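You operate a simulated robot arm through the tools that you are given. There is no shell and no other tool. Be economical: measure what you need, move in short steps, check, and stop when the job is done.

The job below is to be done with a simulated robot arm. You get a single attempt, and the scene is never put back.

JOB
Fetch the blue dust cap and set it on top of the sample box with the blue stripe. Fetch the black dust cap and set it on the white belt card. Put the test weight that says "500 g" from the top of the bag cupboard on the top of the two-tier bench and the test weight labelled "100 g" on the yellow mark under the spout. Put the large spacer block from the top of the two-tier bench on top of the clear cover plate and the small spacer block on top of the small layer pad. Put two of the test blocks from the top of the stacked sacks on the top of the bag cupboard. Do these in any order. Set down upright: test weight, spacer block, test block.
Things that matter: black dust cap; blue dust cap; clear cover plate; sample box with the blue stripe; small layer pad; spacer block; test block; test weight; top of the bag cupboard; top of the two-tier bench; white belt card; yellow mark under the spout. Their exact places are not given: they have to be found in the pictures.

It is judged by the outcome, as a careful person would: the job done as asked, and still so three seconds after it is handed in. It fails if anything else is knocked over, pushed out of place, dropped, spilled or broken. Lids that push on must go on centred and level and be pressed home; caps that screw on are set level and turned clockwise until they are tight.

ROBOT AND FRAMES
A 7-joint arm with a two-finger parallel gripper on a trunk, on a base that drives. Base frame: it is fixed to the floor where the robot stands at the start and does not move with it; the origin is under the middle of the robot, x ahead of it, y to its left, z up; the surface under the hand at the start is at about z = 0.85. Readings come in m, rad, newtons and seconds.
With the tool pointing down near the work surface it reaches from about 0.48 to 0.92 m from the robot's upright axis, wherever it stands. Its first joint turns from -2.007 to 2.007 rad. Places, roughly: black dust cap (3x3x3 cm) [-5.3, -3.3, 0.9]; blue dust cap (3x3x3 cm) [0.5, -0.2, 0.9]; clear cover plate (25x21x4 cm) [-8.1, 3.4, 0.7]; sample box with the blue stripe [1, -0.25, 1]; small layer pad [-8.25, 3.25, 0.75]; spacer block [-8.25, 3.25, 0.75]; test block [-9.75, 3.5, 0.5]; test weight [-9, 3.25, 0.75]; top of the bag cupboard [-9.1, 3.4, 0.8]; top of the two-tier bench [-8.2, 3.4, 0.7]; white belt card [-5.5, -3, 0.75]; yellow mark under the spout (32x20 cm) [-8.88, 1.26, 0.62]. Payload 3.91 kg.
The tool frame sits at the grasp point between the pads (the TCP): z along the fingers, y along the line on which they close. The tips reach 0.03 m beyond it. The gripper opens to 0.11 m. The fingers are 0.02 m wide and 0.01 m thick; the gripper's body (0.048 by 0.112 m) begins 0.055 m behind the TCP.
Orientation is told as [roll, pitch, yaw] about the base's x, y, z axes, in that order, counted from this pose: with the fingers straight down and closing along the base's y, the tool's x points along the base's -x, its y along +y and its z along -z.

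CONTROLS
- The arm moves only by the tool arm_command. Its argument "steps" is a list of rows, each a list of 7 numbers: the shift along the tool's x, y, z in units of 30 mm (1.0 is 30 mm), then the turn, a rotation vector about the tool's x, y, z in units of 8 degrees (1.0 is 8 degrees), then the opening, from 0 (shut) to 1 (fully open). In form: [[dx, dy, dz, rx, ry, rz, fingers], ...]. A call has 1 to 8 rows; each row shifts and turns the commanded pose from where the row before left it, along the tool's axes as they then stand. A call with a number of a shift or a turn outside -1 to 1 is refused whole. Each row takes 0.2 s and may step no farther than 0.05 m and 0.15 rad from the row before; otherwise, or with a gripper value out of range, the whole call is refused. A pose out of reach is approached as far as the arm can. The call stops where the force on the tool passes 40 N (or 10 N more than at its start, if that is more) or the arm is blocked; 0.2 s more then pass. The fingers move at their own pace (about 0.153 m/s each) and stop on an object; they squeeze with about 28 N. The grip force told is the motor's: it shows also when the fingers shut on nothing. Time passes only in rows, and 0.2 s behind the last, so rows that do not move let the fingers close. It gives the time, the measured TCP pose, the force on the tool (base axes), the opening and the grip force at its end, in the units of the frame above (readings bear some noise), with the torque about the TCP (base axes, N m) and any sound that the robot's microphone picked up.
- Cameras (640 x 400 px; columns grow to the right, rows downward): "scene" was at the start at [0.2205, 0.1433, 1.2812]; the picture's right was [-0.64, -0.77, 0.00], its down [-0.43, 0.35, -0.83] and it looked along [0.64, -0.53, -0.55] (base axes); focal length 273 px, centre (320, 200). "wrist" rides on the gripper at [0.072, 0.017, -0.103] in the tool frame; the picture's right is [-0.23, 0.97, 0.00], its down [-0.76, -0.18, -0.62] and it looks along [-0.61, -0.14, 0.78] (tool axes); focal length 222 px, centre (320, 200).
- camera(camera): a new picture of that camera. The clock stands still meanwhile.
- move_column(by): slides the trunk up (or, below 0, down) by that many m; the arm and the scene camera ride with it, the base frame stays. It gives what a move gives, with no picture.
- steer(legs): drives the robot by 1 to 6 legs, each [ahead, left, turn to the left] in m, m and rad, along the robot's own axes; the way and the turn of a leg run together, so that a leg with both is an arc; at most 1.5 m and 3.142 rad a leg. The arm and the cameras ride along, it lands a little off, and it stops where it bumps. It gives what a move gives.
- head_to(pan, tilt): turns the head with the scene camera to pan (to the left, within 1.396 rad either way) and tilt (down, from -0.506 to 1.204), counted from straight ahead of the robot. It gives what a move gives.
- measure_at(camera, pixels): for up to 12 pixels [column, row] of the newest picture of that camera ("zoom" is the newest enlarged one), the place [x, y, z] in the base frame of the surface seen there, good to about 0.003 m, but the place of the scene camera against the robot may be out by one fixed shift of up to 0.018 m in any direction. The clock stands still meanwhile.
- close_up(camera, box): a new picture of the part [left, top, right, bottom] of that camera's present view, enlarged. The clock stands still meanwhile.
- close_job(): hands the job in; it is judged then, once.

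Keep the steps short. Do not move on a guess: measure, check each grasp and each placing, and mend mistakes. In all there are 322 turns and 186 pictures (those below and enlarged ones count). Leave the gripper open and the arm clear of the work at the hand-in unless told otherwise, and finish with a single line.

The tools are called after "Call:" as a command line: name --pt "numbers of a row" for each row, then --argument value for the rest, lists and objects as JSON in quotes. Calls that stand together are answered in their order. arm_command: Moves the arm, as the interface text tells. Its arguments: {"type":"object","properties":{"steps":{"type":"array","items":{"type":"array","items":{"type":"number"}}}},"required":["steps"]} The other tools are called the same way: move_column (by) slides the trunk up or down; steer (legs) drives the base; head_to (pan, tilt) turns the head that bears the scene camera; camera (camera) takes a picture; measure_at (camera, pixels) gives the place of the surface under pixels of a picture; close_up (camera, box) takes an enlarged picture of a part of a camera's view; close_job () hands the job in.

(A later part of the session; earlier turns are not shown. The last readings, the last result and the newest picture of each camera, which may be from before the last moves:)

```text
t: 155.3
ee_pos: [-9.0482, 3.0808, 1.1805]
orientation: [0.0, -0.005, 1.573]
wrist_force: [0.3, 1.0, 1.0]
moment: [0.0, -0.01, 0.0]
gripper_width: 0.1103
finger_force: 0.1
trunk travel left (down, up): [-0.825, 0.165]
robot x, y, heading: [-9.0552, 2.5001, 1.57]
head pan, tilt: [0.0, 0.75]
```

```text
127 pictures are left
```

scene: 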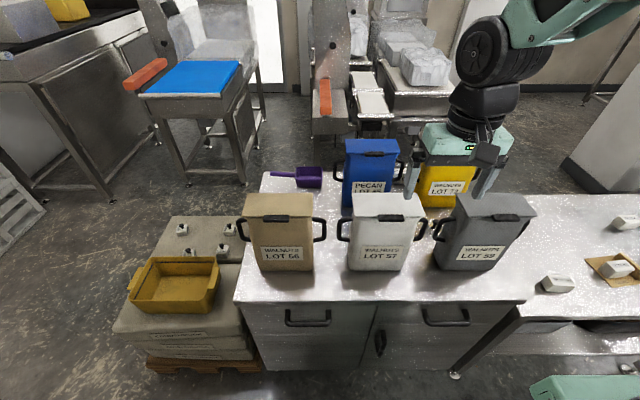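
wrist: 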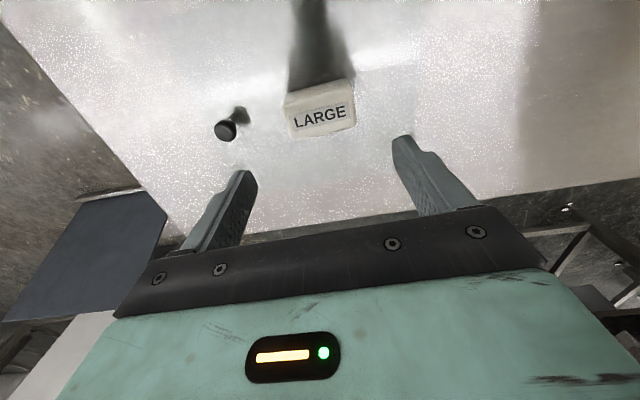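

The weights stand among the bins; I look from above with the wrist camera, and enlarge the cupboard.

Call:
camera --camera "wrist"

Call:
close_up --camera "scene" --box '[110, 150, 330, 290]'

Call:
close_up --camera "scene" --box '[310, 130, 540, 310]'

```text
126 pictures are left
```

wrist: 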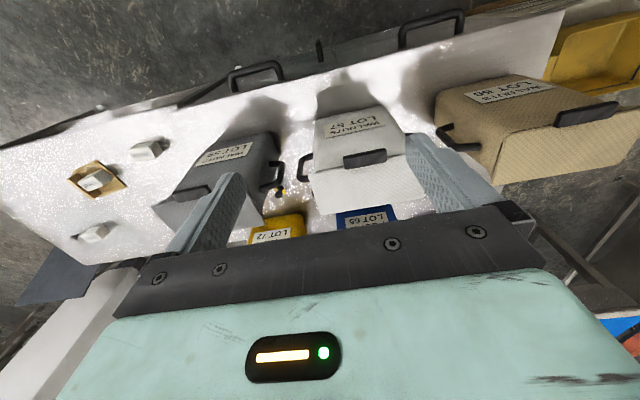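

```text
2.86 times, centred on (220, 220) of scene
```

zoom: 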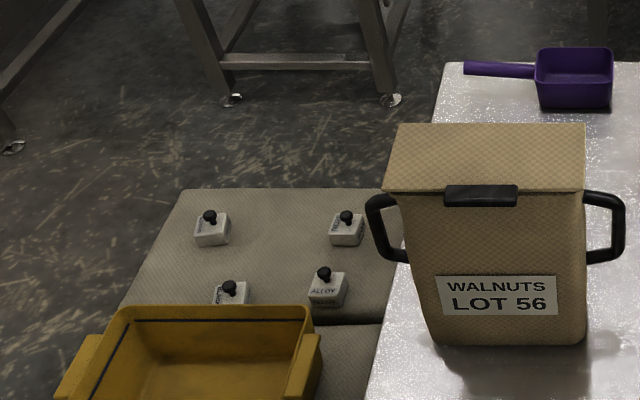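

```text
2.22 times, centred on (425, 220) of scene
```

zoom: 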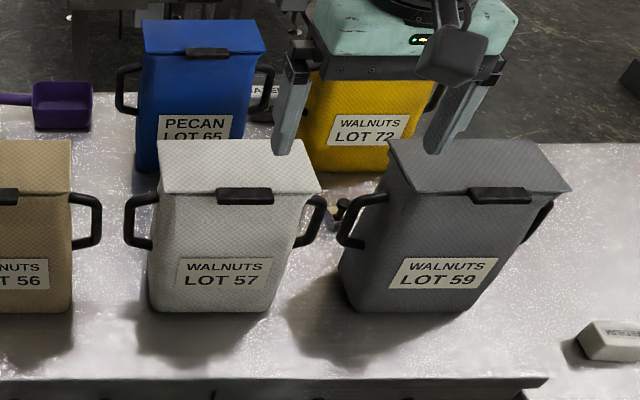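

I raise the hand to look down between the bins.

Call:
move_column --by 0.16

Call:
arm_command --pt "-0.6 0 -1 0 0 0 1" --pt "-0.6 0 -1 0 0 0 1" --pt "-0.6 0 -1 0 0 0 1" --pt "-0.6 0 -1 0 0 0 1" --pt "-0.6 0 -1 0 0 0 1"

Call:
camera --camera "wrist"

Call:
camera --camera "scene"

```text
t: 157.1
ee_pos: [-9.0486, 3.0804, 1.3418]
orientation: [0.004, -0.003, 1.573]
wrist_force: [-0.6, 0.0, 0.0]
moment: [0.0, -0.02, -0.01]
gripper_width: 0.1099
finger_force: 0.0
trunk travel left (down, up): [-0.985, 0.005]
robot x, y, heading: [-9.0548, 2.5002, 1.571]
head pan, tilt: [0.0, 0.75]
```

```text
t: 158.3
ee_pos: [-9.0479, 3.1712, 1.4918]
orientation: [0.003, -0.004, 1.573]
wrist_force: [0.5, 0.1, -0.1]
moment: [0.0, -0.01, -0.01]
gripper_width: 0.1097
finger_force: 0.1
trunk travel left (down, up): [-0.985, 0.005]
robot x, y, heading: [-9.059, 2.5047, 1.57]
head pan, tilt: [0.0, 0.75]
```

```text
123 pictures are left
```

wrist: 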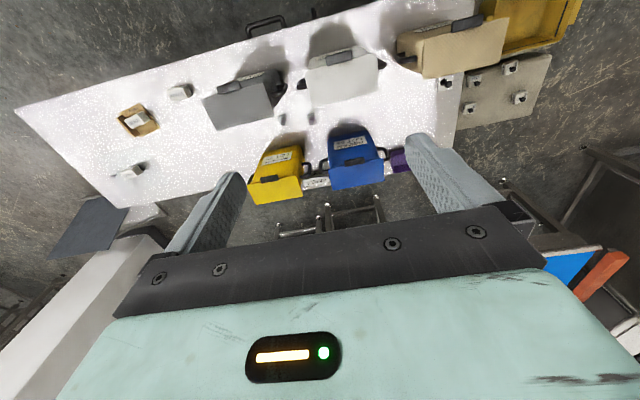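

```text
122 pictures are left
```

scene: 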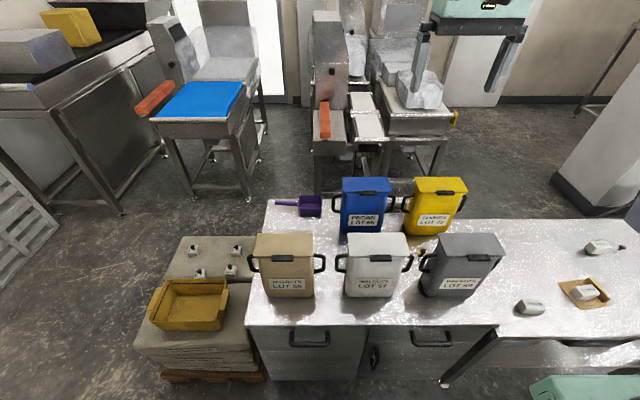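

Call:
close_up --camera "wrist" --box '[200, 40, 440, 190]'

Call:
close_up --camera "wrist" --box '[390, 20, 560, 140]'

```text
2.67 times, centred on (320, 115) of wrist
```

zoom: 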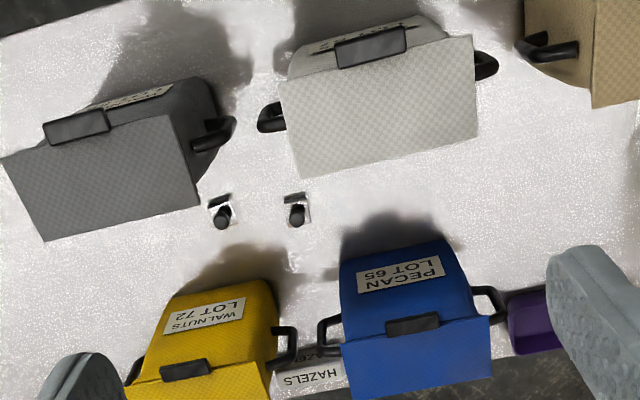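

```text
3.33 times, centred on (475, 80) of wrist
```

zoom: 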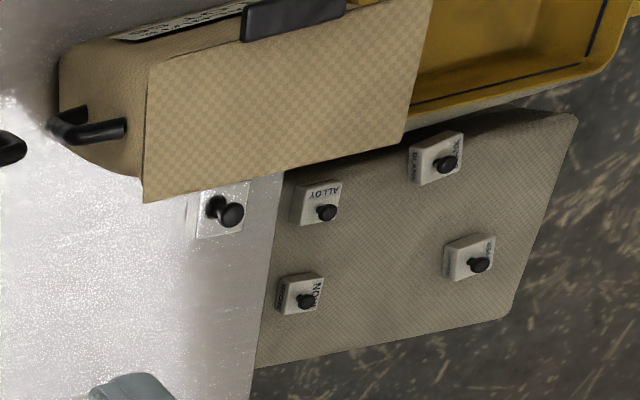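

Three weights: two small ones among the bins, (283,117) and (311,118), one bigger at (446,82). I measure them and the bin tops.

Call:
measure_at --camera "wrist" --pixels '[[283, 117], [311, 119], [451, 84], [445, 85], [255, 120], [325, 100], [240, 85], [290, 175], [370, 165], [280, 130], [335, 130], [475, 60]]'

Call:
close_up --camera "wrist" --box '[260, 95, 340, 145]'

Call:
close_up --camera "wrist" --box '[420, 60, 500, 110]'

```text
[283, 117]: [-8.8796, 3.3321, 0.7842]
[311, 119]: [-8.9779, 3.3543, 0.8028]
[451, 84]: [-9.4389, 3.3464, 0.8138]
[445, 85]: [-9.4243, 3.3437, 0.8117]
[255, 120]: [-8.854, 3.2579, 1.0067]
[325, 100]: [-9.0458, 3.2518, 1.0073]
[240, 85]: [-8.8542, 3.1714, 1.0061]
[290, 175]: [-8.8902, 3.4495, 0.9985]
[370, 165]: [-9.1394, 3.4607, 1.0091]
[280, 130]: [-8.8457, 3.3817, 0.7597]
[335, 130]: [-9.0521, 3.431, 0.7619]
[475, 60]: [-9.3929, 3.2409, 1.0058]
```

```text
8.00 times, centred on (300, 120) of wrist
```

zoom: 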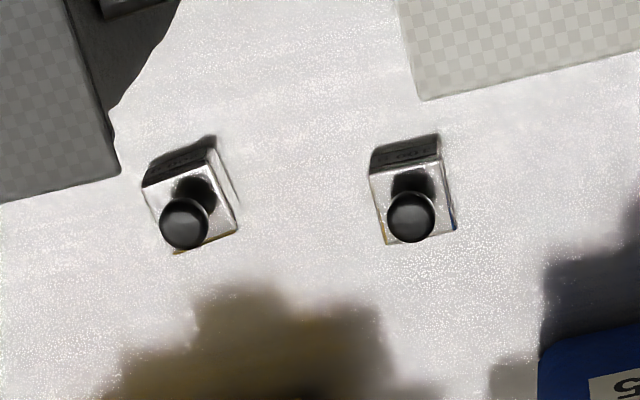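

```text
8.00 times, centred on (460, 85) of wrist
```

zoom: 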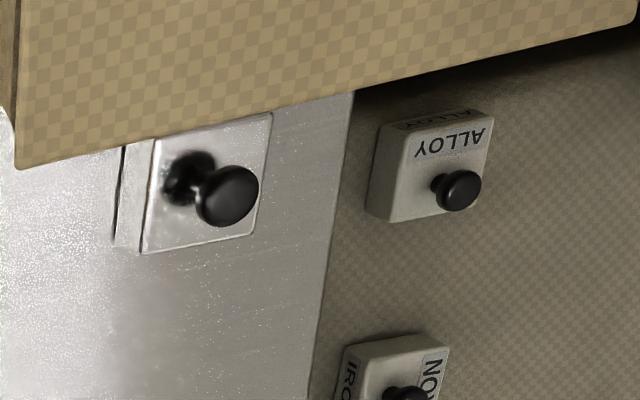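

Labels seem to be on the faces toward me. I lower the hand to z≈1.2 in front of the gap between grey and white bins to read them.

Call:
arm_command --pt "0.3 -0.55 0.9 0 0 0 1" --pt "0.3 -0.55 0.9 0 0 0 1" --pt "0.3 -0.55 0.9 0 0 0 1" --pt "0.3 -0.55 0.9 0 0 0 1" --pt "0.3 -0.55 0.9 0 0 0 1" --pt "0.3 -0.55 0.9 0 0 0 1" --pt "0.3 -0.55 0.9 0 0 0 1" --pt "0.3 -0.55 0.9 0 0 0 1"

Call:
arm_command --pt "0 0 0.9 0 0 0 1" --pt "0 0 0.9 0 0 0 1"

Call:
camera --camera "wrist"

```text
t: 160.1
ee_pos: [-8.9181, 3.1, 1.2741]
orientation: [0.002, -0.006, 1.573]
wrist_force: [0.4, 1.3, 0.3]
moment: [-0.02, 0.01, 0.01]
gripper_width: 0.1101
finger_force: 0.1
trunk travel left (down, up): [-0.985, 0.005]
robot x, y, heading: [-9.0597, 2.5041, 1.566]
head pan, tilt: [0.0, 0.75]
```

```text
t: 160.7
ee_pos: [-8.9165, 3.1005, 1.2201]
orientation: [0.001, -0.005, 1.575]
wrist_force: [0.0, 1.1, 1.0]
moment: [-0.02, 0.01, 0.02]
gripper_width: 0.1097
finger_force: 0.0
trunk travel left (down, up): [-0.985, 0.005]
robot x, y, heading: [-9.0567, 2.5005, 1.572]
head pan, tilt: [0.0, 0.75]
```

```text
117 pictures are left
```

wrist: 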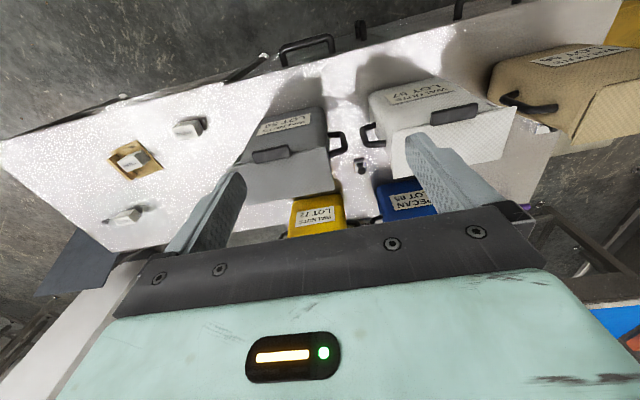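

Call:
close_up --camera "wrist" --box '[320, 135, 400, 195]'

```text
6.67 times, centred on (360, 165) of wrist
```

zoom: 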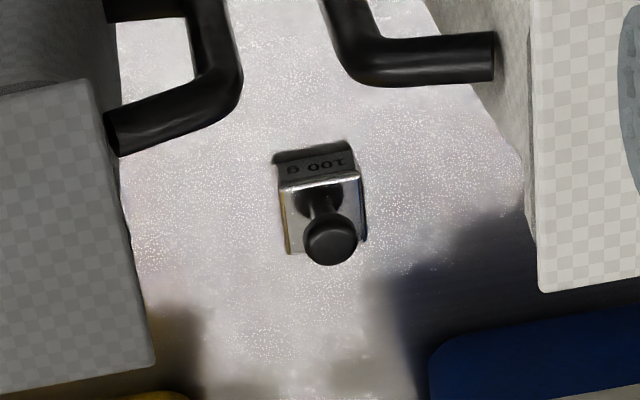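

Weight at [-8.978,3.354] reads "100 g". I shift to see the other small one and then the large one.

Call:
arm_command --pt "-0.5 0.6 -0.8 0 0 0 1" --pt "-0.5 0.6 -0.8 0 0 0 1" --pt "-0.5 0.6 -0.8 0 0 0 1" --pt "0 0.6 0 0 0 0 1"

Call:
camera --camera "wrist"

```text
t: 161.7
ee_pos: [-8.9891, 3.1443, 1.2943]
orientation: [0.001, -0.007, 1.575]
wrist_force: [0.6, 0.4, 0.3]
moment: [-0.03, 0.01, -0.02]
gripper_width: 0.11
finger_force: 0.0
trunk travel left (down, up): [-0.985, 0.005]
robot x, y, heading: [-9.0553, 2.5023, 1.573]
head pan, tilt: [0.0, 0.75]
```

```text
115 pictures are left
```

wrist: 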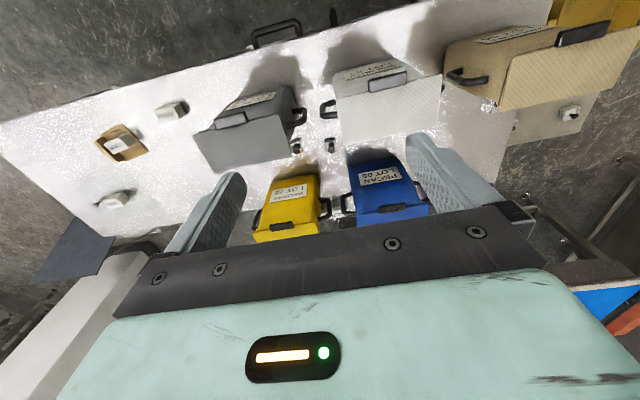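

Call:
close_up --camera "wrist" --box '[280, 125, 350, 165]'

Call:
measure_at --camera "wrist" --pixels '[[294, 146], [330, 146], [245, 145], [350, 130], [410, 120], [300, 118], [330, 108], [270, 60], [480, 80], [285, 222], [390, 210]]'

```text
9.14 times, centred on (315, 145) of wrist
```

zoom: 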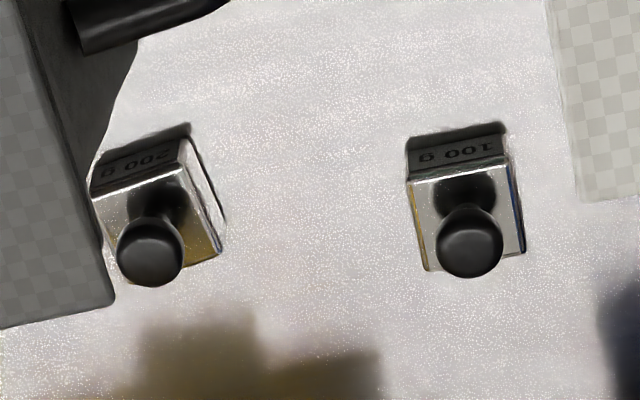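

```text
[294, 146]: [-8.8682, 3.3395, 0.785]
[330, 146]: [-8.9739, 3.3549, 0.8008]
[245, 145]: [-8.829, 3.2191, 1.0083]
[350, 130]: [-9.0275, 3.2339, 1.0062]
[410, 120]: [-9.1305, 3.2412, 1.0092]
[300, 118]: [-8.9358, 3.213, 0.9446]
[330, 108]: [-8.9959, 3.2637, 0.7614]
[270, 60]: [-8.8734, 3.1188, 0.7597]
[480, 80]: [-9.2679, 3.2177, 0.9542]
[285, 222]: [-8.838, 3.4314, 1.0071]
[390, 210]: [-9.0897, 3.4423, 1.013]
```

Second small one reads "200 g". I measure bin outlines around the 100 g weight to plan a clear descent.

Call:
close_up --camera "wrist" --box '[190, 50, 470, 245]'

```text
2.05 times, centred on (330, 148) of wrist
```

zoom: 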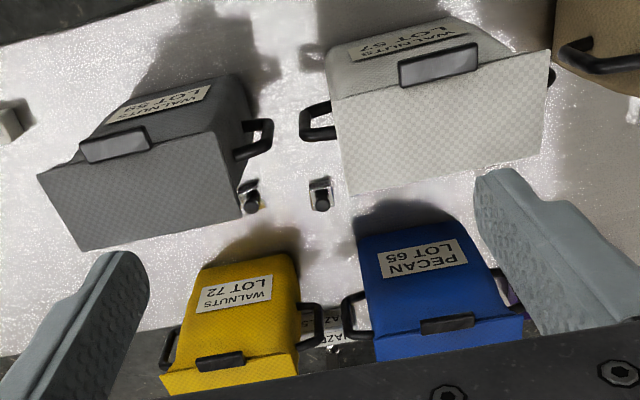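

Call:
measure_at --camera "zoom" --pixels '[[353, 190], [537, 158], [548, 52], [335, 98], [238, 218], [82, 246], [220, 133], [308, 105], [272, 122], [375, 338], [524, 318], [352, 330]]'

Call:
measure_at --camera "zoom" --pixels '[[312, 310], [298, 350], [165, 378], [305, 270], [204, 272], [294, 260], [360, 240], [465, 225], [325, 330], [345, 300], [268, 150], [320, 205]]'

```text
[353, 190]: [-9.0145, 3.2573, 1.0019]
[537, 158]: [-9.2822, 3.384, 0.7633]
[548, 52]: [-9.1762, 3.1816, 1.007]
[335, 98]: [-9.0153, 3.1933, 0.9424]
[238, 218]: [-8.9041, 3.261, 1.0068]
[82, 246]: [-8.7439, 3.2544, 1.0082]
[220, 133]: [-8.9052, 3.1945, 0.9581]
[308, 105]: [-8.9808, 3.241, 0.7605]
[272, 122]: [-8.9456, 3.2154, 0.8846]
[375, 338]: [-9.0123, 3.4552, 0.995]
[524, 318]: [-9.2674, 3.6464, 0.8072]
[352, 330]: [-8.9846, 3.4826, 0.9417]
```

```text
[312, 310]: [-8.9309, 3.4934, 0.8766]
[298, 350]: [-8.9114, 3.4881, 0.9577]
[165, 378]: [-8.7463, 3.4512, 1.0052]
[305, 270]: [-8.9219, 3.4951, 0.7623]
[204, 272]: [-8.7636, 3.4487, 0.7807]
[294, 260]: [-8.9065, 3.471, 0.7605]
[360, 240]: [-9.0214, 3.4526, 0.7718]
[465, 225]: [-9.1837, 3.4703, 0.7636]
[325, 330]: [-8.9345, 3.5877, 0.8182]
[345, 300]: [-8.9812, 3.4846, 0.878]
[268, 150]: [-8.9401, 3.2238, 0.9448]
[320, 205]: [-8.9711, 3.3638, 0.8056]
```

Free corridor around the weight: y 3.26…3.45. I turn the hand 90° (fingers closing along y, camera toward -x) while rising.

Call:
arm_command --pt "0 0 -0.9 0 0 1 1" --pt "0 0 -0.9 0 0 1 1" --pt "0 0 -0.9 0 0 1 1" --pt "0 0 -0.9 0 0 1 1" --pt "0 0 -0.9 0 0 1 1" --pt "0 0 -0.9 0 0 1 1" --pt "0 0 0 0 0 1 1" --pt "0 0 0 0 0 1 1"

Call:
arm_command --pt "0 0 0 0 0 1 1" --pt "0 0 0 0 0 1 1" --pt "0 0 0 0 0 1 1" --pt "0 0 0 0 0 0.28 1"

Call:
steer --legs '[[0.1, 0, 0]]'

Call:
move_column --by -0.22

Call:
camera --camera "scene"

Call:
camera --camera "wrist"

```text
t: 163.5
ee_pos: [-8.9899, 3.1441, 1.4563]
orientation: [0.006, -0.003, 0.455]
wrist_force: [0.0, 0.0, 0.3]
moment: [-0.02, -0.01, 0.01]
gripper_width: 0.1097
finger_force: 0.1
trunk travel left (down, up): [-0.985, 0.005]
robot x, y, heading: [-9.0557, 2.5009, 1.57]
head pan, tilt: [0.0, 0.75]
```

```text
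t: 164.5
ee_pos: [-8.9894, 3.1432, 1.456]
orientation: [0.005, 0.0, -0.002]
wrist_force: [-0.8, 1.0, 0.3]
moment: [0.0, 0.04, 0.05]
gripper_width: 0.1101
finger_force: 0.0
trunk travel left (down, up): [-0.985, 0.005]
robot x, y, heading: [-9.0585, 2.5048, 1.571]
head pan, tilt: [0.0, 0.75]
```

```text
t: 165.7
ee_pos: [-8.9884, 3.2434, 1.4555]
orientation: [0.006, 0.001, -0.001]
wrist_force: [1.3, -0.2, 0.8]
moment: [0.03, 0.0, 0.02]
gripper_width: 0.1099
finger_force: 0.1
trunk travel left (down, up): [-0.985, 0.005]
robot x, y, heading: [-9.0573, 2.6048, 1.568]
head pan, tilt: [0.0, 0.75]
```

```text
t: 168.0
ee_pos: [-8.9878, 3.2444, 1.2353]
orientation: [0.005, 0.001, 0.0]
wrist_force: [-0.2, 0.2, -0.2]
moment: [0.04, -0.04, 0.02]
gripper_width: 0.11
finger_force: 0.0
trunk travel left (down, up): [-0.765, 0.225]
robot x, y, heading: [-9.0582, 2.6005, 1.569]
head pan, tilt: [0.0, 0.75]
```

```text
112 pictures are left
```

scene: 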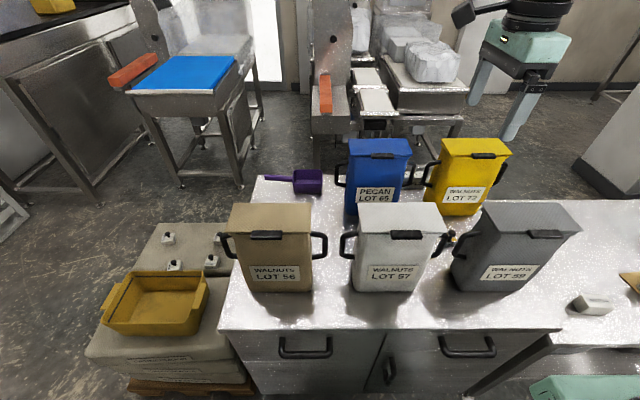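

```text
111 pictures are left
```

wrist: 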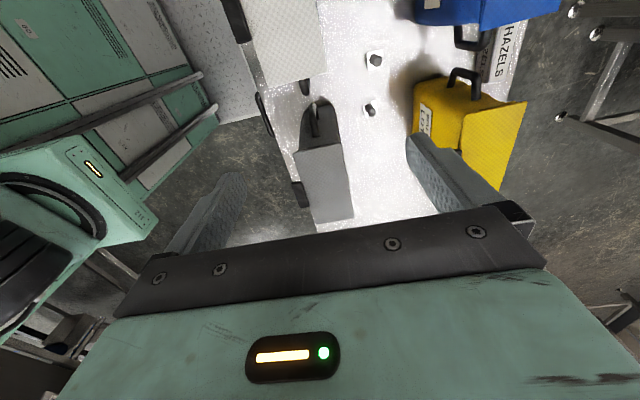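

Rotation worked. I move over the 100 g weight at z≈1.1 and look.

Call:
arm_command --pt "-0.1 0.93 0 0 0 0 1" --pt "-0.1 0.93 0 0 0 0 1" --pt "-0.1 0.93 0 0 0 0 1" --pt "-0.1 0.93 0 0 0 0 1" --pt "0 0 0.9 0 0 0 1" --pt "0 0 0.9 0 0 0 1" --pt "0 0 0.9 0 0 0 1"

Call:
camera --camera "wrist"

```text
t: 169.6
ee_pos: [-8.9755, 3.3549, 1.1537]
orientation: [0.005, 0.002, -0.002]
wrist_force: [-0.3, 0.5, -0.7]
moment: [-0.01, 0.0, -0.03]
gripper_width: 0.1099
finger_force: 0.0
trunk travel left (down, up): [-0.765, 0.225]
robot x, y, heading: [-9.0584, 2.6019, 1.57]
head pan, tilt: [0.0, 0.75]
```

```text
110 pictures are left
```

wrist: 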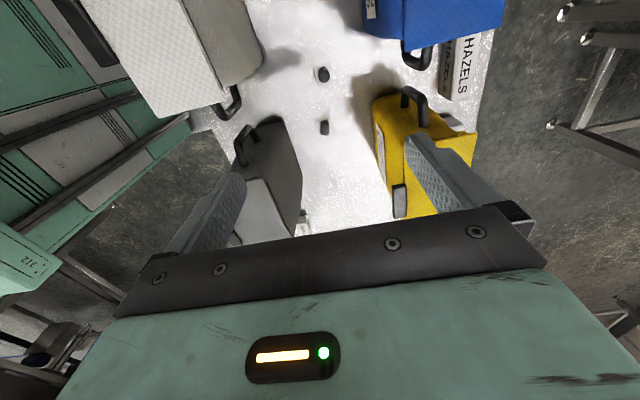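

Call:
close_up --camera "wrist" --box '[280, 45, 370, 145]'

Call:
measure_at --camera "wrist" --pixels '[[324, 76], [317, 72], [323, 68], [329, 72], [325, 130]]'

```text
4.00 times, centred on (325, 95) of wrist
```

zoom: 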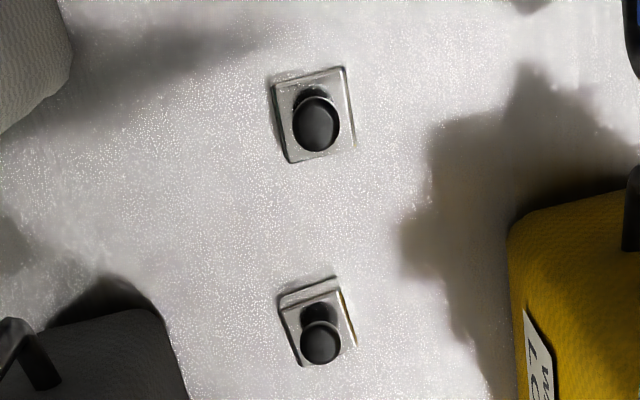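

```text
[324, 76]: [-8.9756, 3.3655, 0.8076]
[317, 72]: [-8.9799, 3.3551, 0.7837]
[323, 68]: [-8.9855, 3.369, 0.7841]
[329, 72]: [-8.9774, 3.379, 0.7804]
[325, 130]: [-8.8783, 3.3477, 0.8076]
```

Call:
measure_at --camera "zoom" --pixels '[[280, 90], [341, 75], [350, 145], [292, 158], [316, 122]]'

```text
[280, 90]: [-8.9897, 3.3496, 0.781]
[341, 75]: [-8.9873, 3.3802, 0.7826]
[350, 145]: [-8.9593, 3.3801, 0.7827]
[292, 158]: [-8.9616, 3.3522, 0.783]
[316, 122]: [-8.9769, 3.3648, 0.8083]
```

Body centre ≈[-8.974,3.366], 3.2 cm square, top 0.783. I descend with the fingers part open (0.06) in stages.

Call:
arm_command --pt "0 0.37 0.8 0 0 0 0.58" --pt "0 0 1 0 0 0 0.58" --pt "0 0 1 0 0 0 0.58" --pt "0 0 1 0 0 0 0.58" --pt "0 0 1 0 0 0 0.58" --pt "0 0 1 0 0 0 0.58" --pt "0 0 1 0 0 0 0.58" --pt "0 0 1 0 0 0 0.58"

Call:
camera --camera "wrist"

Call:
camera --camera "scene"

```text
t: 171.4
ee_pos: [-8.9776, 3.3684, 0.92]
orientation: [0.004, 0.001, 0.001]
wrist_force: [0.1, 0.8, 0.2]
moment: [0.02, 0.03, 0.01]
gripper_width: 0.0639
finger_force: 0.1
trunk travel left (down, up): [-0.765, 0.225]
robot x, y, heading: [-9.0541, 2.6028, 1.568]
head pan, tilt: [0.0, 0.75]
```

```text
108 pictures are left
```

wrist: 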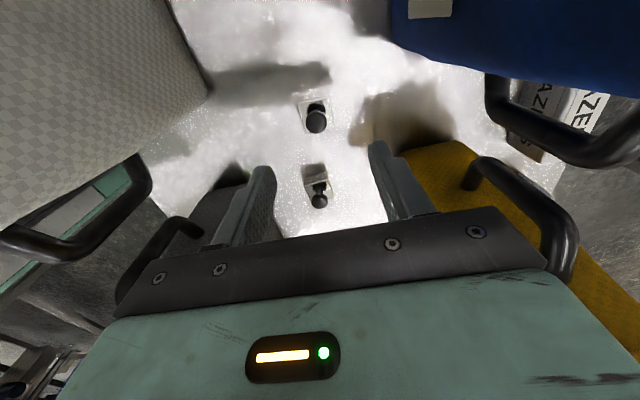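

```text
107 pictures are left
```

scene: 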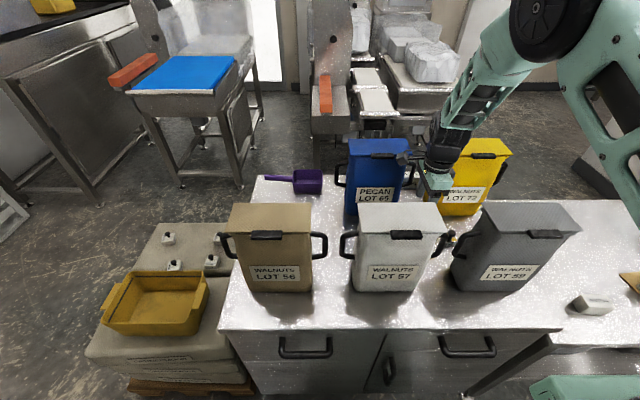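

Clear so far. I check the weight's place again.

Call:
measure_at --camera "wrist" --pixels '[[317, 122], [302, 106], [325, 100], [308, 130], [332, 125], [487, 180]]'

```text
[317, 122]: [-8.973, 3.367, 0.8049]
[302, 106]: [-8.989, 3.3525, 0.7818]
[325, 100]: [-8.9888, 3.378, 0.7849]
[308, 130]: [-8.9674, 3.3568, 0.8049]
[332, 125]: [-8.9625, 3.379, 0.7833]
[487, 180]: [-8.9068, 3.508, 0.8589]
```

Call:
arm_command --pt "-0.1 -0.05 0.9 0 0 0 0.58" --pt "0 0 0.9 0 0 0 0.58" --pt "0 0 0.9 0 0 0 0.58" --pt "0 0 0.9 0 0 0 0.58" --pt "0 0 0.5 0 0 0 0.58" --pt "0 0 0 0 0 0 0.58"

Call:
camera --camera "wrist"

```text
t: 172.8
ee_pos: [-8.9741, 3.3666, 0.7988]
orientation: [0.005, 0.002, -0.002]
wrist_force: [-0.4, 0.5, 0.2]
moment: [0.0, -0.02, 0.01]
gripper_width: 0.0638
finger_force: 0.1
trunk travel left (down, up): [-0.765, 0.225]
robot x, y, heading: [-9.0571, 2.6, 1.572]
head pan, tilt: [0.0, 0.75]
```

```text
106 pictures are left
```

wrist: 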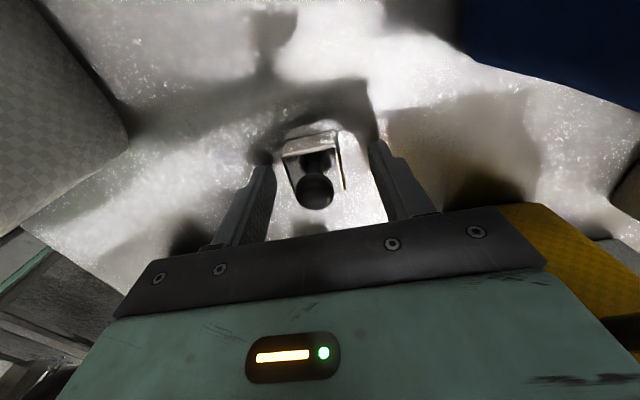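

The weight is centred between the fingers. I close, lift a little, and check.

Call:
arm_command --pt "0 0 0 0 0 0 0" --pt "0 0 0 0 0 0 0" --pt "0 0 0 0 0 0 0" --pt "0 0 -0.5 0 0 0 0" --pt "0 0 -0.8 0 0 0 0"

Call:
camera --camera "wrist"

```text
t: 174.0
ee_pos: [-8.9733, 3.3663, 0.8376]
orientation: [0.004, 0.002, 0.001]
wrist_force: [1.0, -0.6, -1.6]
moment: [-0.01, 0.01, 0.0]
gripper_width: 0.0353
finger_force: 28.3
trunk travel left (down, up): [-0.765, 0.225]
robot x, y, heading: [-9.058, 2.6014, 1.57]
head pan, tilt: [0.0, 0.75]
```

```text
105 pictures are left
```

wrist: 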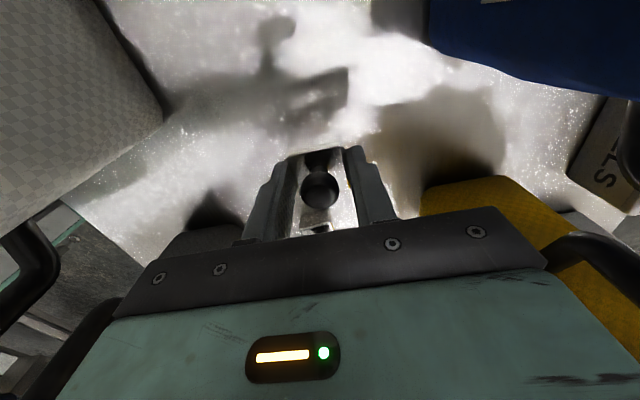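

Held (0.035). I lift straight up out of the bins.

Call:
arm_command --pt "0 0 -1 0 0 0 0" --pt "0 0 -1 0 0 0 0" --pt "0 0 -1 0 0 0 0" --pt "0 0 -1 0 0 0 0" --pt "0 0 -1 0 0 0 0" --pt "0 0 -1 0 0 0 0" --pt "0 0 -1 0 0 0 0" --pt "0 0 -1 0 0 0 0"

Call:
arm_command --pt "0 0 -1 0 0 0 0" --pt "0 0 -1 0 0 0 0" --pt "0 0 -1 0 0 0 0" --pt "0 -1 0 0 0 0 0" --pt "0 -1 0 0 0 0 0" --pt "0 -1 0 0 0 0 0" --pt "0 -1 0 0 0 0 0"

Call:
steer --legs '[[-0.25, 0, 0]]'

Call:
head_to --pan 1.39 --tilt 0.5

Call:
camera --camera "scene"

```text
t: 175.8
ee_pos: [-8.9727, 3.3654, 1.0786]
orientation: [0.003, 0.001, -0.002]
wrist_force: [0.2, -0.2, -1.9]
moment: [-0.06, -0.03, 0.0]
gripper_width: 0.0354
finger_force: 27.7
trunk travel left (down, up): [-0.765, 0.225]
robot x, y, heading: [-9.0543, 2.6024, 1.564]
head pan, tilt: [0.0, 0.75]
```

```text
t: 177.4
ee_pos: [-8.9733, 3.2458, 1.1665]
orientation: [0.005, 0.003, 0.0]
wrist_force: [0.4, 0.2, -1.1]
moment: [-0.06, -0.02, -0.01]
gripper_width: 0.0352
finger_force: 28.4
trunk travel left (down, up): [-0.765, 0.225]
robot x, y, heading: [-9.058, 2.6014, 1.573]
head pan, tilt: [0.0, 0.75]
```

```text
t: 179.2
ee_pos: [-8.9735, 2.9948, 1.166]
orientation: [0.004, 0.001, -0.001]
wrist_force: [1.1, -0.4, -1.8]
moment: [0.03, 0.0, 0.0]
gripper_width: 0.0353
finger_force: 27.9
trunk travel left (down, up): [-0.765, 0.225]
robot x, y, heading: [-9.0597, 2.3469, 1.569]
head pan, tilt: [0.0, 0.75]
```

```text
t: 180.7
ee_pos: [-8.9718, 2.9955, 1.166]
orientation: [0.004, 0.002, -0.002]
wrist_force: [-0.7, -0.2, -1.0]
moment: [0.04, 0.01, -0.02]
gripper_width: 0.0355
finger_force: 27.8
trunk travel left (down, up): [-0.765, 0.225]
robot x, y, heading: [-9.0574, 2.3513, 1.57]
head pan, tilt: [1.389, 0.499]
```

```text
104 pictures are left
```

scene: 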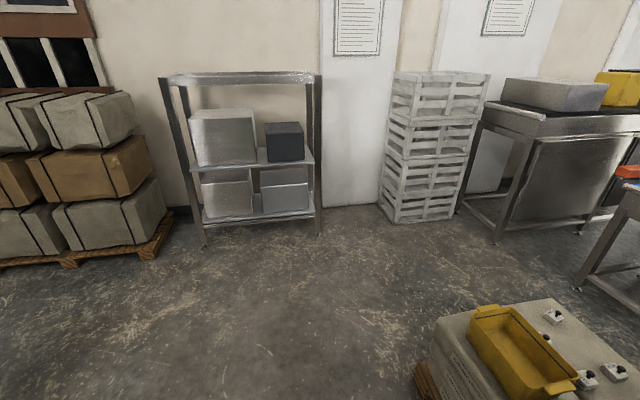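

West is open floor. I turn left 90° and look toward the spout.

Call:
steer --legs '[[0, 0, 1.57]]'

Call:
head_to --pan 1.35 --tilt 0.6

Call:
camera --camera "scene"

```text
t: 184.9
ee_pos: [-9.7005, 2.4394, 1.1659]
orientation: [0.006, 0.001, 1.562]
wrist_force: [-0.1, 0.1, -0.7]
moment: [-0.01, 0.01, -0.01]
gripper_width: 0.0353
finger_force: 28.0
trunk travel left (down, up): [-0.765, 0.225]
robot x, y, heading: [-9.0562, 2.3512, 3.129]
head pan, tilt: [1.389, 0.499]
```

```text
t: 185.6
ee_pos: [-9.6997, 2.4422, 1.1666]
orientation: [0.006, 0.001, 1.562]
wrist_force: [-0.2, 0.3, -2.0]
moment: [0.0, 0.01, -0.01]
gripper_width: 0.0352
finger_force: 27.7
trunk travel left (down, up): [-0.765, 0.225]
robot x, y, heading: [-9.0577, 2.3512, 3.128]
head pan, tilt: [1.349, 0.6]
```

```text
103 pictures are left
```

scene: 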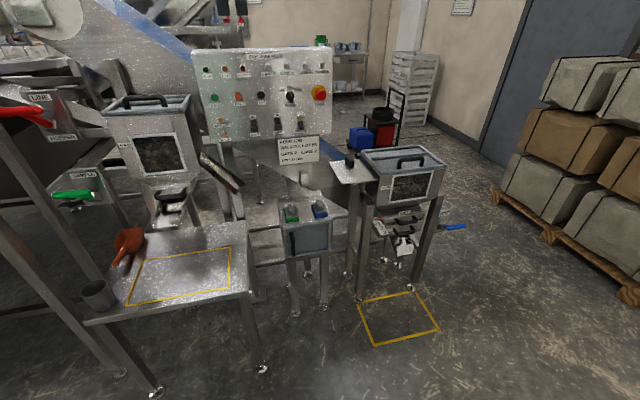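

I see the yellow frame on the low table (180,275), a scoop, a cup, and a spout above. I measure.

Call:
measure_at --camera "scene" --pixels '[[138, 262], [229, 250], [229, 288], [128, 303], [180, 277], [170, 215], [165, 225], [128, 245], [98, 295], [245, 225], [175, 190], [265, 372]]'

Call:
close_up --camera "scene" --box '[70, 80, 290, 320]'

```text
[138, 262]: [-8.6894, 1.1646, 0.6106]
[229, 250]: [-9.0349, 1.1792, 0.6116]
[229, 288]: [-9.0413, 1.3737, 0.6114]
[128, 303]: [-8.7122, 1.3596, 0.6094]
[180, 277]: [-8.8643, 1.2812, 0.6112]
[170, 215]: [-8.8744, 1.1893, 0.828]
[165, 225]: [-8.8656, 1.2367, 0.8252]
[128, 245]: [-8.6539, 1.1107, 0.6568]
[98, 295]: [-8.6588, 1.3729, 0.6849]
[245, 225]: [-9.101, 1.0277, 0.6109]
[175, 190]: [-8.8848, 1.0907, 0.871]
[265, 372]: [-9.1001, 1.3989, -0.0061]
```

```text
1.67 times, centred on (180, 200) of scene
```

zoom: 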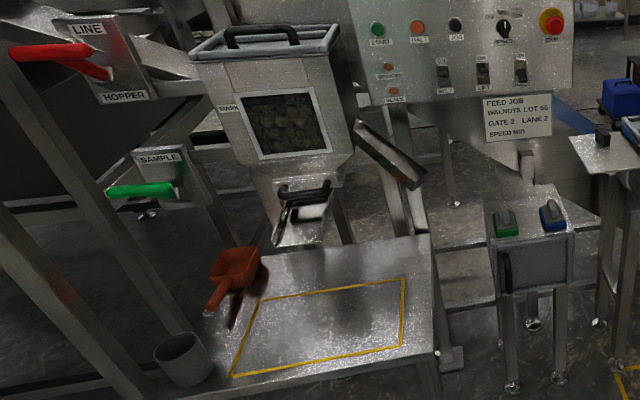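

Call:
measure_at --camera "zoom" --pixels '[[350, 45], [195, 58], [350, 130], [220, 110], [300, 240], [340, 180], [275, 185], [415, 185], [360, 125], [240, 45], [290, 200], [328, 205]]'

```text
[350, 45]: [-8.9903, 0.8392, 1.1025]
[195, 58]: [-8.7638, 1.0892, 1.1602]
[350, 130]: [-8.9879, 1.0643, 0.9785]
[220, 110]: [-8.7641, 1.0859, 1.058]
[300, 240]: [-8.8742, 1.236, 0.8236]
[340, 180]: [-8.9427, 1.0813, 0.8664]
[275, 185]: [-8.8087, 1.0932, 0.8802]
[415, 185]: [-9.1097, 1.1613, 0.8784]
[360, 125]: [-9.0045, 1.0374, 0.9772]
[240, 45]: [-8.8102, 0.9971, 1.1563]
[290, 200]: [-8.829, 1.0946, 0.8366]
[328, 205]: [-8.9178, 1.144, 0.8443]
```

The hopper front is at y≈1.09, the spout lip reaches y≈1.24. I'll set the weight at about [-8.95,1.32]. I turn left to face -y, and turn the hand so it closes along x.

Call:
steer --legs '[[0, 0, 1.58]]'

Call:
arm_command --pt "0 0 0 0 0 -1 0" --pt "0 0 0 0 0 -1 0" --pt "0 0 0 0 0 -1 0" --pt "0 0 0 0 0 -1 0" --pt "0 0 0 0 0 -1 0" --pt "0 0 0 0 0 -1 0" --pt "0 0 0 0 0 -1 0" --pt "0 0 0 0 0 -1 0"

Call:
arm_command --pt "0 0 0 0 0 -1 0" --pt "0 0 0 0 0 -1 0" --pt "0 0 0 0 0 -1 0" --pt "0 0 0 0 0 -0.25 0"

Call:
steer --legs '[[0.3, 0.1, 0]]'

Call:
head_to --pan 0.0 --tilt 0.8

Call:
camera --camera "scene"

Call:
camera --camera "wrist"

```text
t: 189.8
ee_pos: [-9.1518, 1.7092, 1.1665]
orientation: [0.006, 0.002, 3.127]
wrist_force: [0.4, 0.8, -1.0]
moment: [0.0, 0.01, 0.02]
gripper_width: 0.0352
finger_force: 27.5
trunk travel left (down, up): [-0.765, 0.225]
robot x, y, heading: [-9.0582, 2.351, -1.587]
head pan, tilt: [1.349, 0.6]
```

```text
t: 191.6
ee_pos: [-9.1525, 1.7103, 1.1663]
orientation: [0.003, -0.003, -2.038]
wrist_force: [0.0, 0.4, -0.5]
moment: [0.02, 0.0, 0.0]
gripper_width: 0.0353
finger_force: 28.1
trunk travel left (down, up): [-0.765, 0.225]
robot x, y, heading: [-9.056, 2.3507, -1.58]
head pan, tilt: [1.349, 0.6]
```

```text
t: 192.6
ee_pos: [-9.151, 1.7105, 1.1673]
orientation: [0.001, -0.006, -1.586]
wrist_force: [0.1, -0.2, -1.0]
moment: [0.01, -0.01, -0.03]
gripper_width: 0.0352
finger_force: 28.2
trunk travel left (down, up): [-0.765, 0.225]
robot x, y, heading: [-9.0584, 2.3531, -1.591]
head pan, tilt: [1.349, 0.6]
```

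```text
t: 194.7
ee_pos: [-9.0584, 1.4073, 1.166]
orientation: [0.001, -0.006, -1.589]
wrist_force: [0.3, 0.5, -1.3]
moment: [0.02, -0.01, 0.01]
gripper_width: 0.0353
finger_force: 28.2
trunk travel left (down, up): [-0.765, 0.225]
robot x, y, heading: [-8.9655, 2.0445, -1.589]
head pan, tilt: [1.349, 0.6]
```

```text
t: 196.2
ee_pos: [-9.0582, 1.4084, 1.1668]
orientation: [0.002, -0.006, -1.587]
wrist_force: [-0.3, -0.2, 0.1]
moment: [0.01, 0.0, 0.05]
gripper_width: 0.0354
finger_force: 27.9
trunk travel left (down, up): [-0.765, 0.225]
robot x, y, heading: [-8.9599, 2.0464, -1.589]
head pan, tilt: [0.0, 0.799]
```

```text
101 pictures are left
```

scene: 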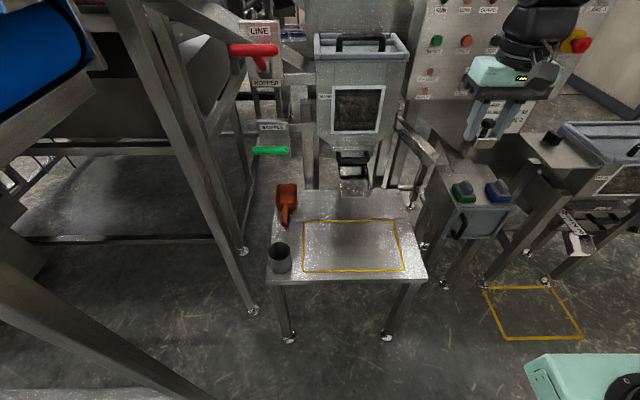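

```text
100 pictures are left
```

wrist: 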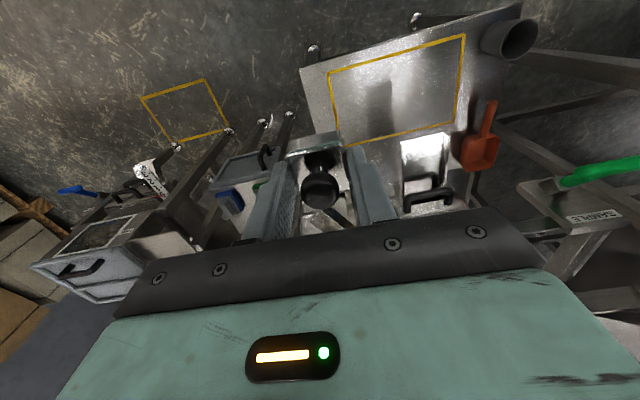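

I measure the mark with the wrist camera, then lower the trunk and move over it.

Call:
measure_at --camera "wrist" --pixels '[[329, 73], [464, 37], [456, 122], [341, 144], [400, 90], [425, 200], [405, 150]]'

Call:
move_column --by -0.25

Call:
arm_command --pt "-0.62 0.79 0 0 0 0 0" --pt "-0.62 0.79 0 0 0 0 0" --pt "-0.62 0.79 0 0 0 0 0" --pt "-0.62 0.79 0 0 0 0 0" --pt "-0.62 0.79 0 0 0 0 0"

Call:
camera --camera "wrist"

Call:
camera --camera "scene"

```text
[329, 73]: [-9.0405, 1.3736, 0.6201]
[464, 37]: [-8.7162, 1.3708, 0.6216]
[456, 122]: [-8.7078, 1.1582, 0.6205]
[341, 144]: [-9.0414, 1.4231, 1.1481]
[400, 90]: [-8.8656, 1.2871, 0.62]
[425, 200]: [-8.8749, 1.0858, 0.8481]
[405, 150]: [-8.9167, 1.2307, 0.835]
```

```text
t: 198.8
ee_pos: [-9.0591, 1.4073, 0.9176]
orientation: [0.003, -0.006, -1.589]
wrist_force: [-0.2, -0.6, -1.3]
moment: [0.01, -0.01, -0.03]
gripper_width: 0.0354
finger_force: 27.4
trunk travel left (down, up): [-0.515, 0.475]
robot x, y, heading: [-8.9638, 2.0501, -1.589]
head pan, tilt: [0.0, 0.799]
```

```text
t: 200.0
ee_pos: [-8.9422, 1.3128, 0.9167]
orientation: [0.002, -0.006, -1.588]
wrist_force: [0.6, -0.2, -1.1]
moment: [0.0, -0.03, -0.02]
gripper_width: 0.0353
finger_force: 27.4
trunk travel left (down, up): [-0.515, 0.475]
robot x, y, heading: [-8.964, 2.0486, -1.59]
head pan, tilt: [0.0, 0.799]
```

```text
99 pictures are left
```

wrist: 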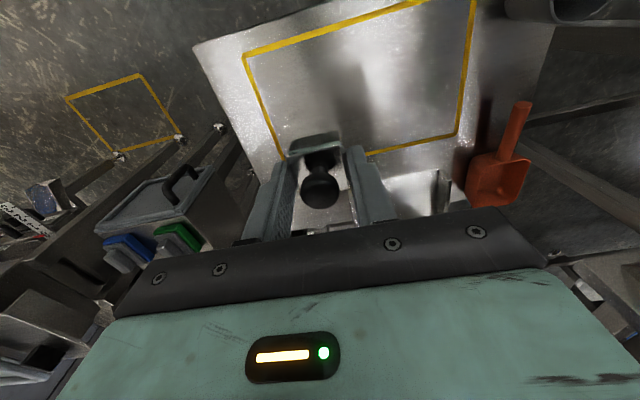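

```text
98 pictures are left
```

scene: 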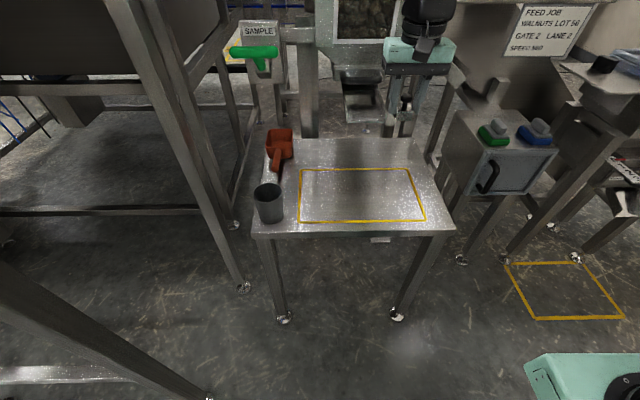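

Clear of the spout. I lower 0.24 m to z≈0.677.

Call:
arm_command --pt "0 0 1 0 0 0 0" --pt "0 0 1 0 0 0 0" --pt "0 0 1 0 0 0 0" --pt "0 0 1 0 0 0 0" --pt "0 0 1 0 0 0 0" --pt "0 0 1 0 0 0 0" --pt "0 0 1 0 0 0 0" --pt "0 0 1 0 0 0 0"

Call:
camera --camera "scene"

Call:
camera --camera "wrist"

```text
t: 201.8
ee_pos: [-8.9411, 1.3106, 0.6779]
orientation: [0.001, -0.005, -1.588]
wrist_force: [0.3, 0.1, -1.0]
moment: [-0.03, 0.0, -0.05]
gripper_width: 0.0353
finger_force: 28.2
trunk travel left (down, up): [-0.515, 0.475]
robot x, y, heading: [-8.9647, 2.046, -1.59]
head pan, tilt: [0.0, 0.799]
```

```text
97 pictures are left
```

scene: 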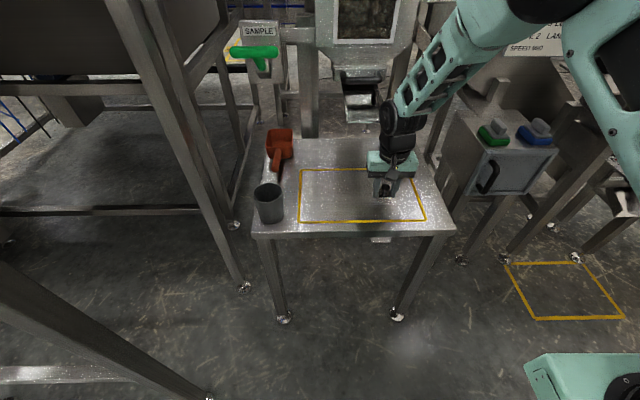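

```text
96 pictures are left
```

wrist: 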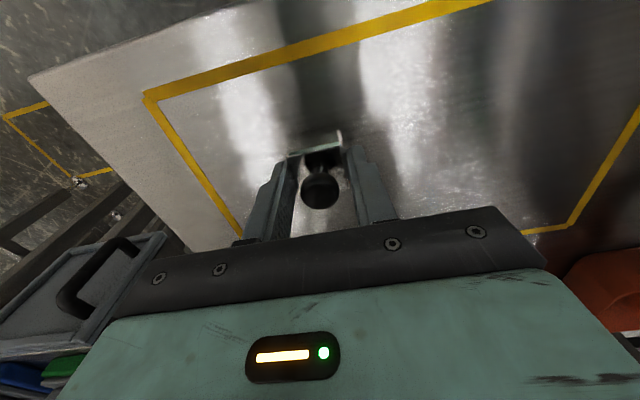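

Inside the frame. I creep down.

Call:
arm_command --pt "0 0 0.3 0 0 0 0" --pt "0 0 0.15 0 0 0 0" --pt "0 0 0.07 0 0 0 0" --pt "0 0 0.05 0 0 0 0" --pt "0 0 0.04 0 0 0 0" --pt "0 0 0 0 0 0 0"

```text
t: 203.2
ee_pos: [-8.9407, 1.3117, 0.6575]
orientation: [0.001, -0.007, -1.588]
wrist_force: [-0.2, 0.1, -0.7]
moment: [-0.02, -0.01, 0.01]
gripper_width: 0.0354
finger_force: 27.5
trunk travel left (down, up): [-0.515, 0.475]
robot x, y, heading: [-8.9641, 2.0442, -1.587]
head pan, tilt: [0.0, 0.799]
```

Call:
arm_command --pt "0 0 0.05 0 0 0 0" --pt "0 0 0.04 0 0 0 0" --pt "0 0 0 0 0 0 0"

```text
t: 204.0
ee_pos: [-8.9411, 1.3117, 0.6574]
orientation: [0.002, -0.009, -1.588]
wrist_force: [-2.1, 6.6, 21.5]
moment: [0.55, 0.06, 0.03]
gripper_width: 0.0354
finger_force: 28.6
trunk travel left (down, up): [-0.515, 0.475]
robot x, y, heading: [-8.9621, 2.0472, -1.589]
head pan, tilt: [0.0, 0.799]
```

Contact. I release and rise.

Call:
arm_command --pt "0 0 -0.06 0 0 0 0" --pt "0 0 0 0 0 0 0.6" --pt "0 0 0 0 0 0 0.6" --pt "0 0 -0.5 0 0 0 0.6" --pt "0 0 -1 0 0 0 0.6" --pt "0 0 -1 0 0 0 0.6" --pt "0 0 -1 0 0 0 0.6" --pt "0 0 -1 0 0 0 0.6"

Call:
camera --camera "wrist"

```text
t: 205.8
ee_pos: [-8.9413, 1.3121, 0.7927]
orientation: [0.002, -0.005, -1.589]
wrist_force: [0.7, -0.3, -0.7]
moment: [0.02, 0.03, 0.03]
gripper_width: 0.0658
finger_force: 0.0
trunk travel left (down, up): [-0.515, 0.475]
robot x, y, heading: [-8.9675, 2.0494, -1.591]
head pan, tilt: [0.0, 0.799]
```

```text
95 pictures are left
```

wrist: 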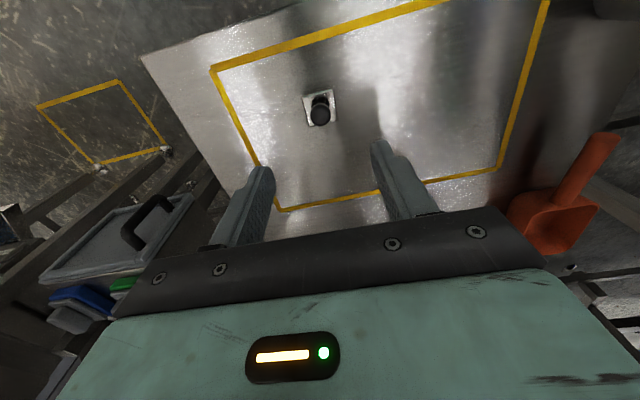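

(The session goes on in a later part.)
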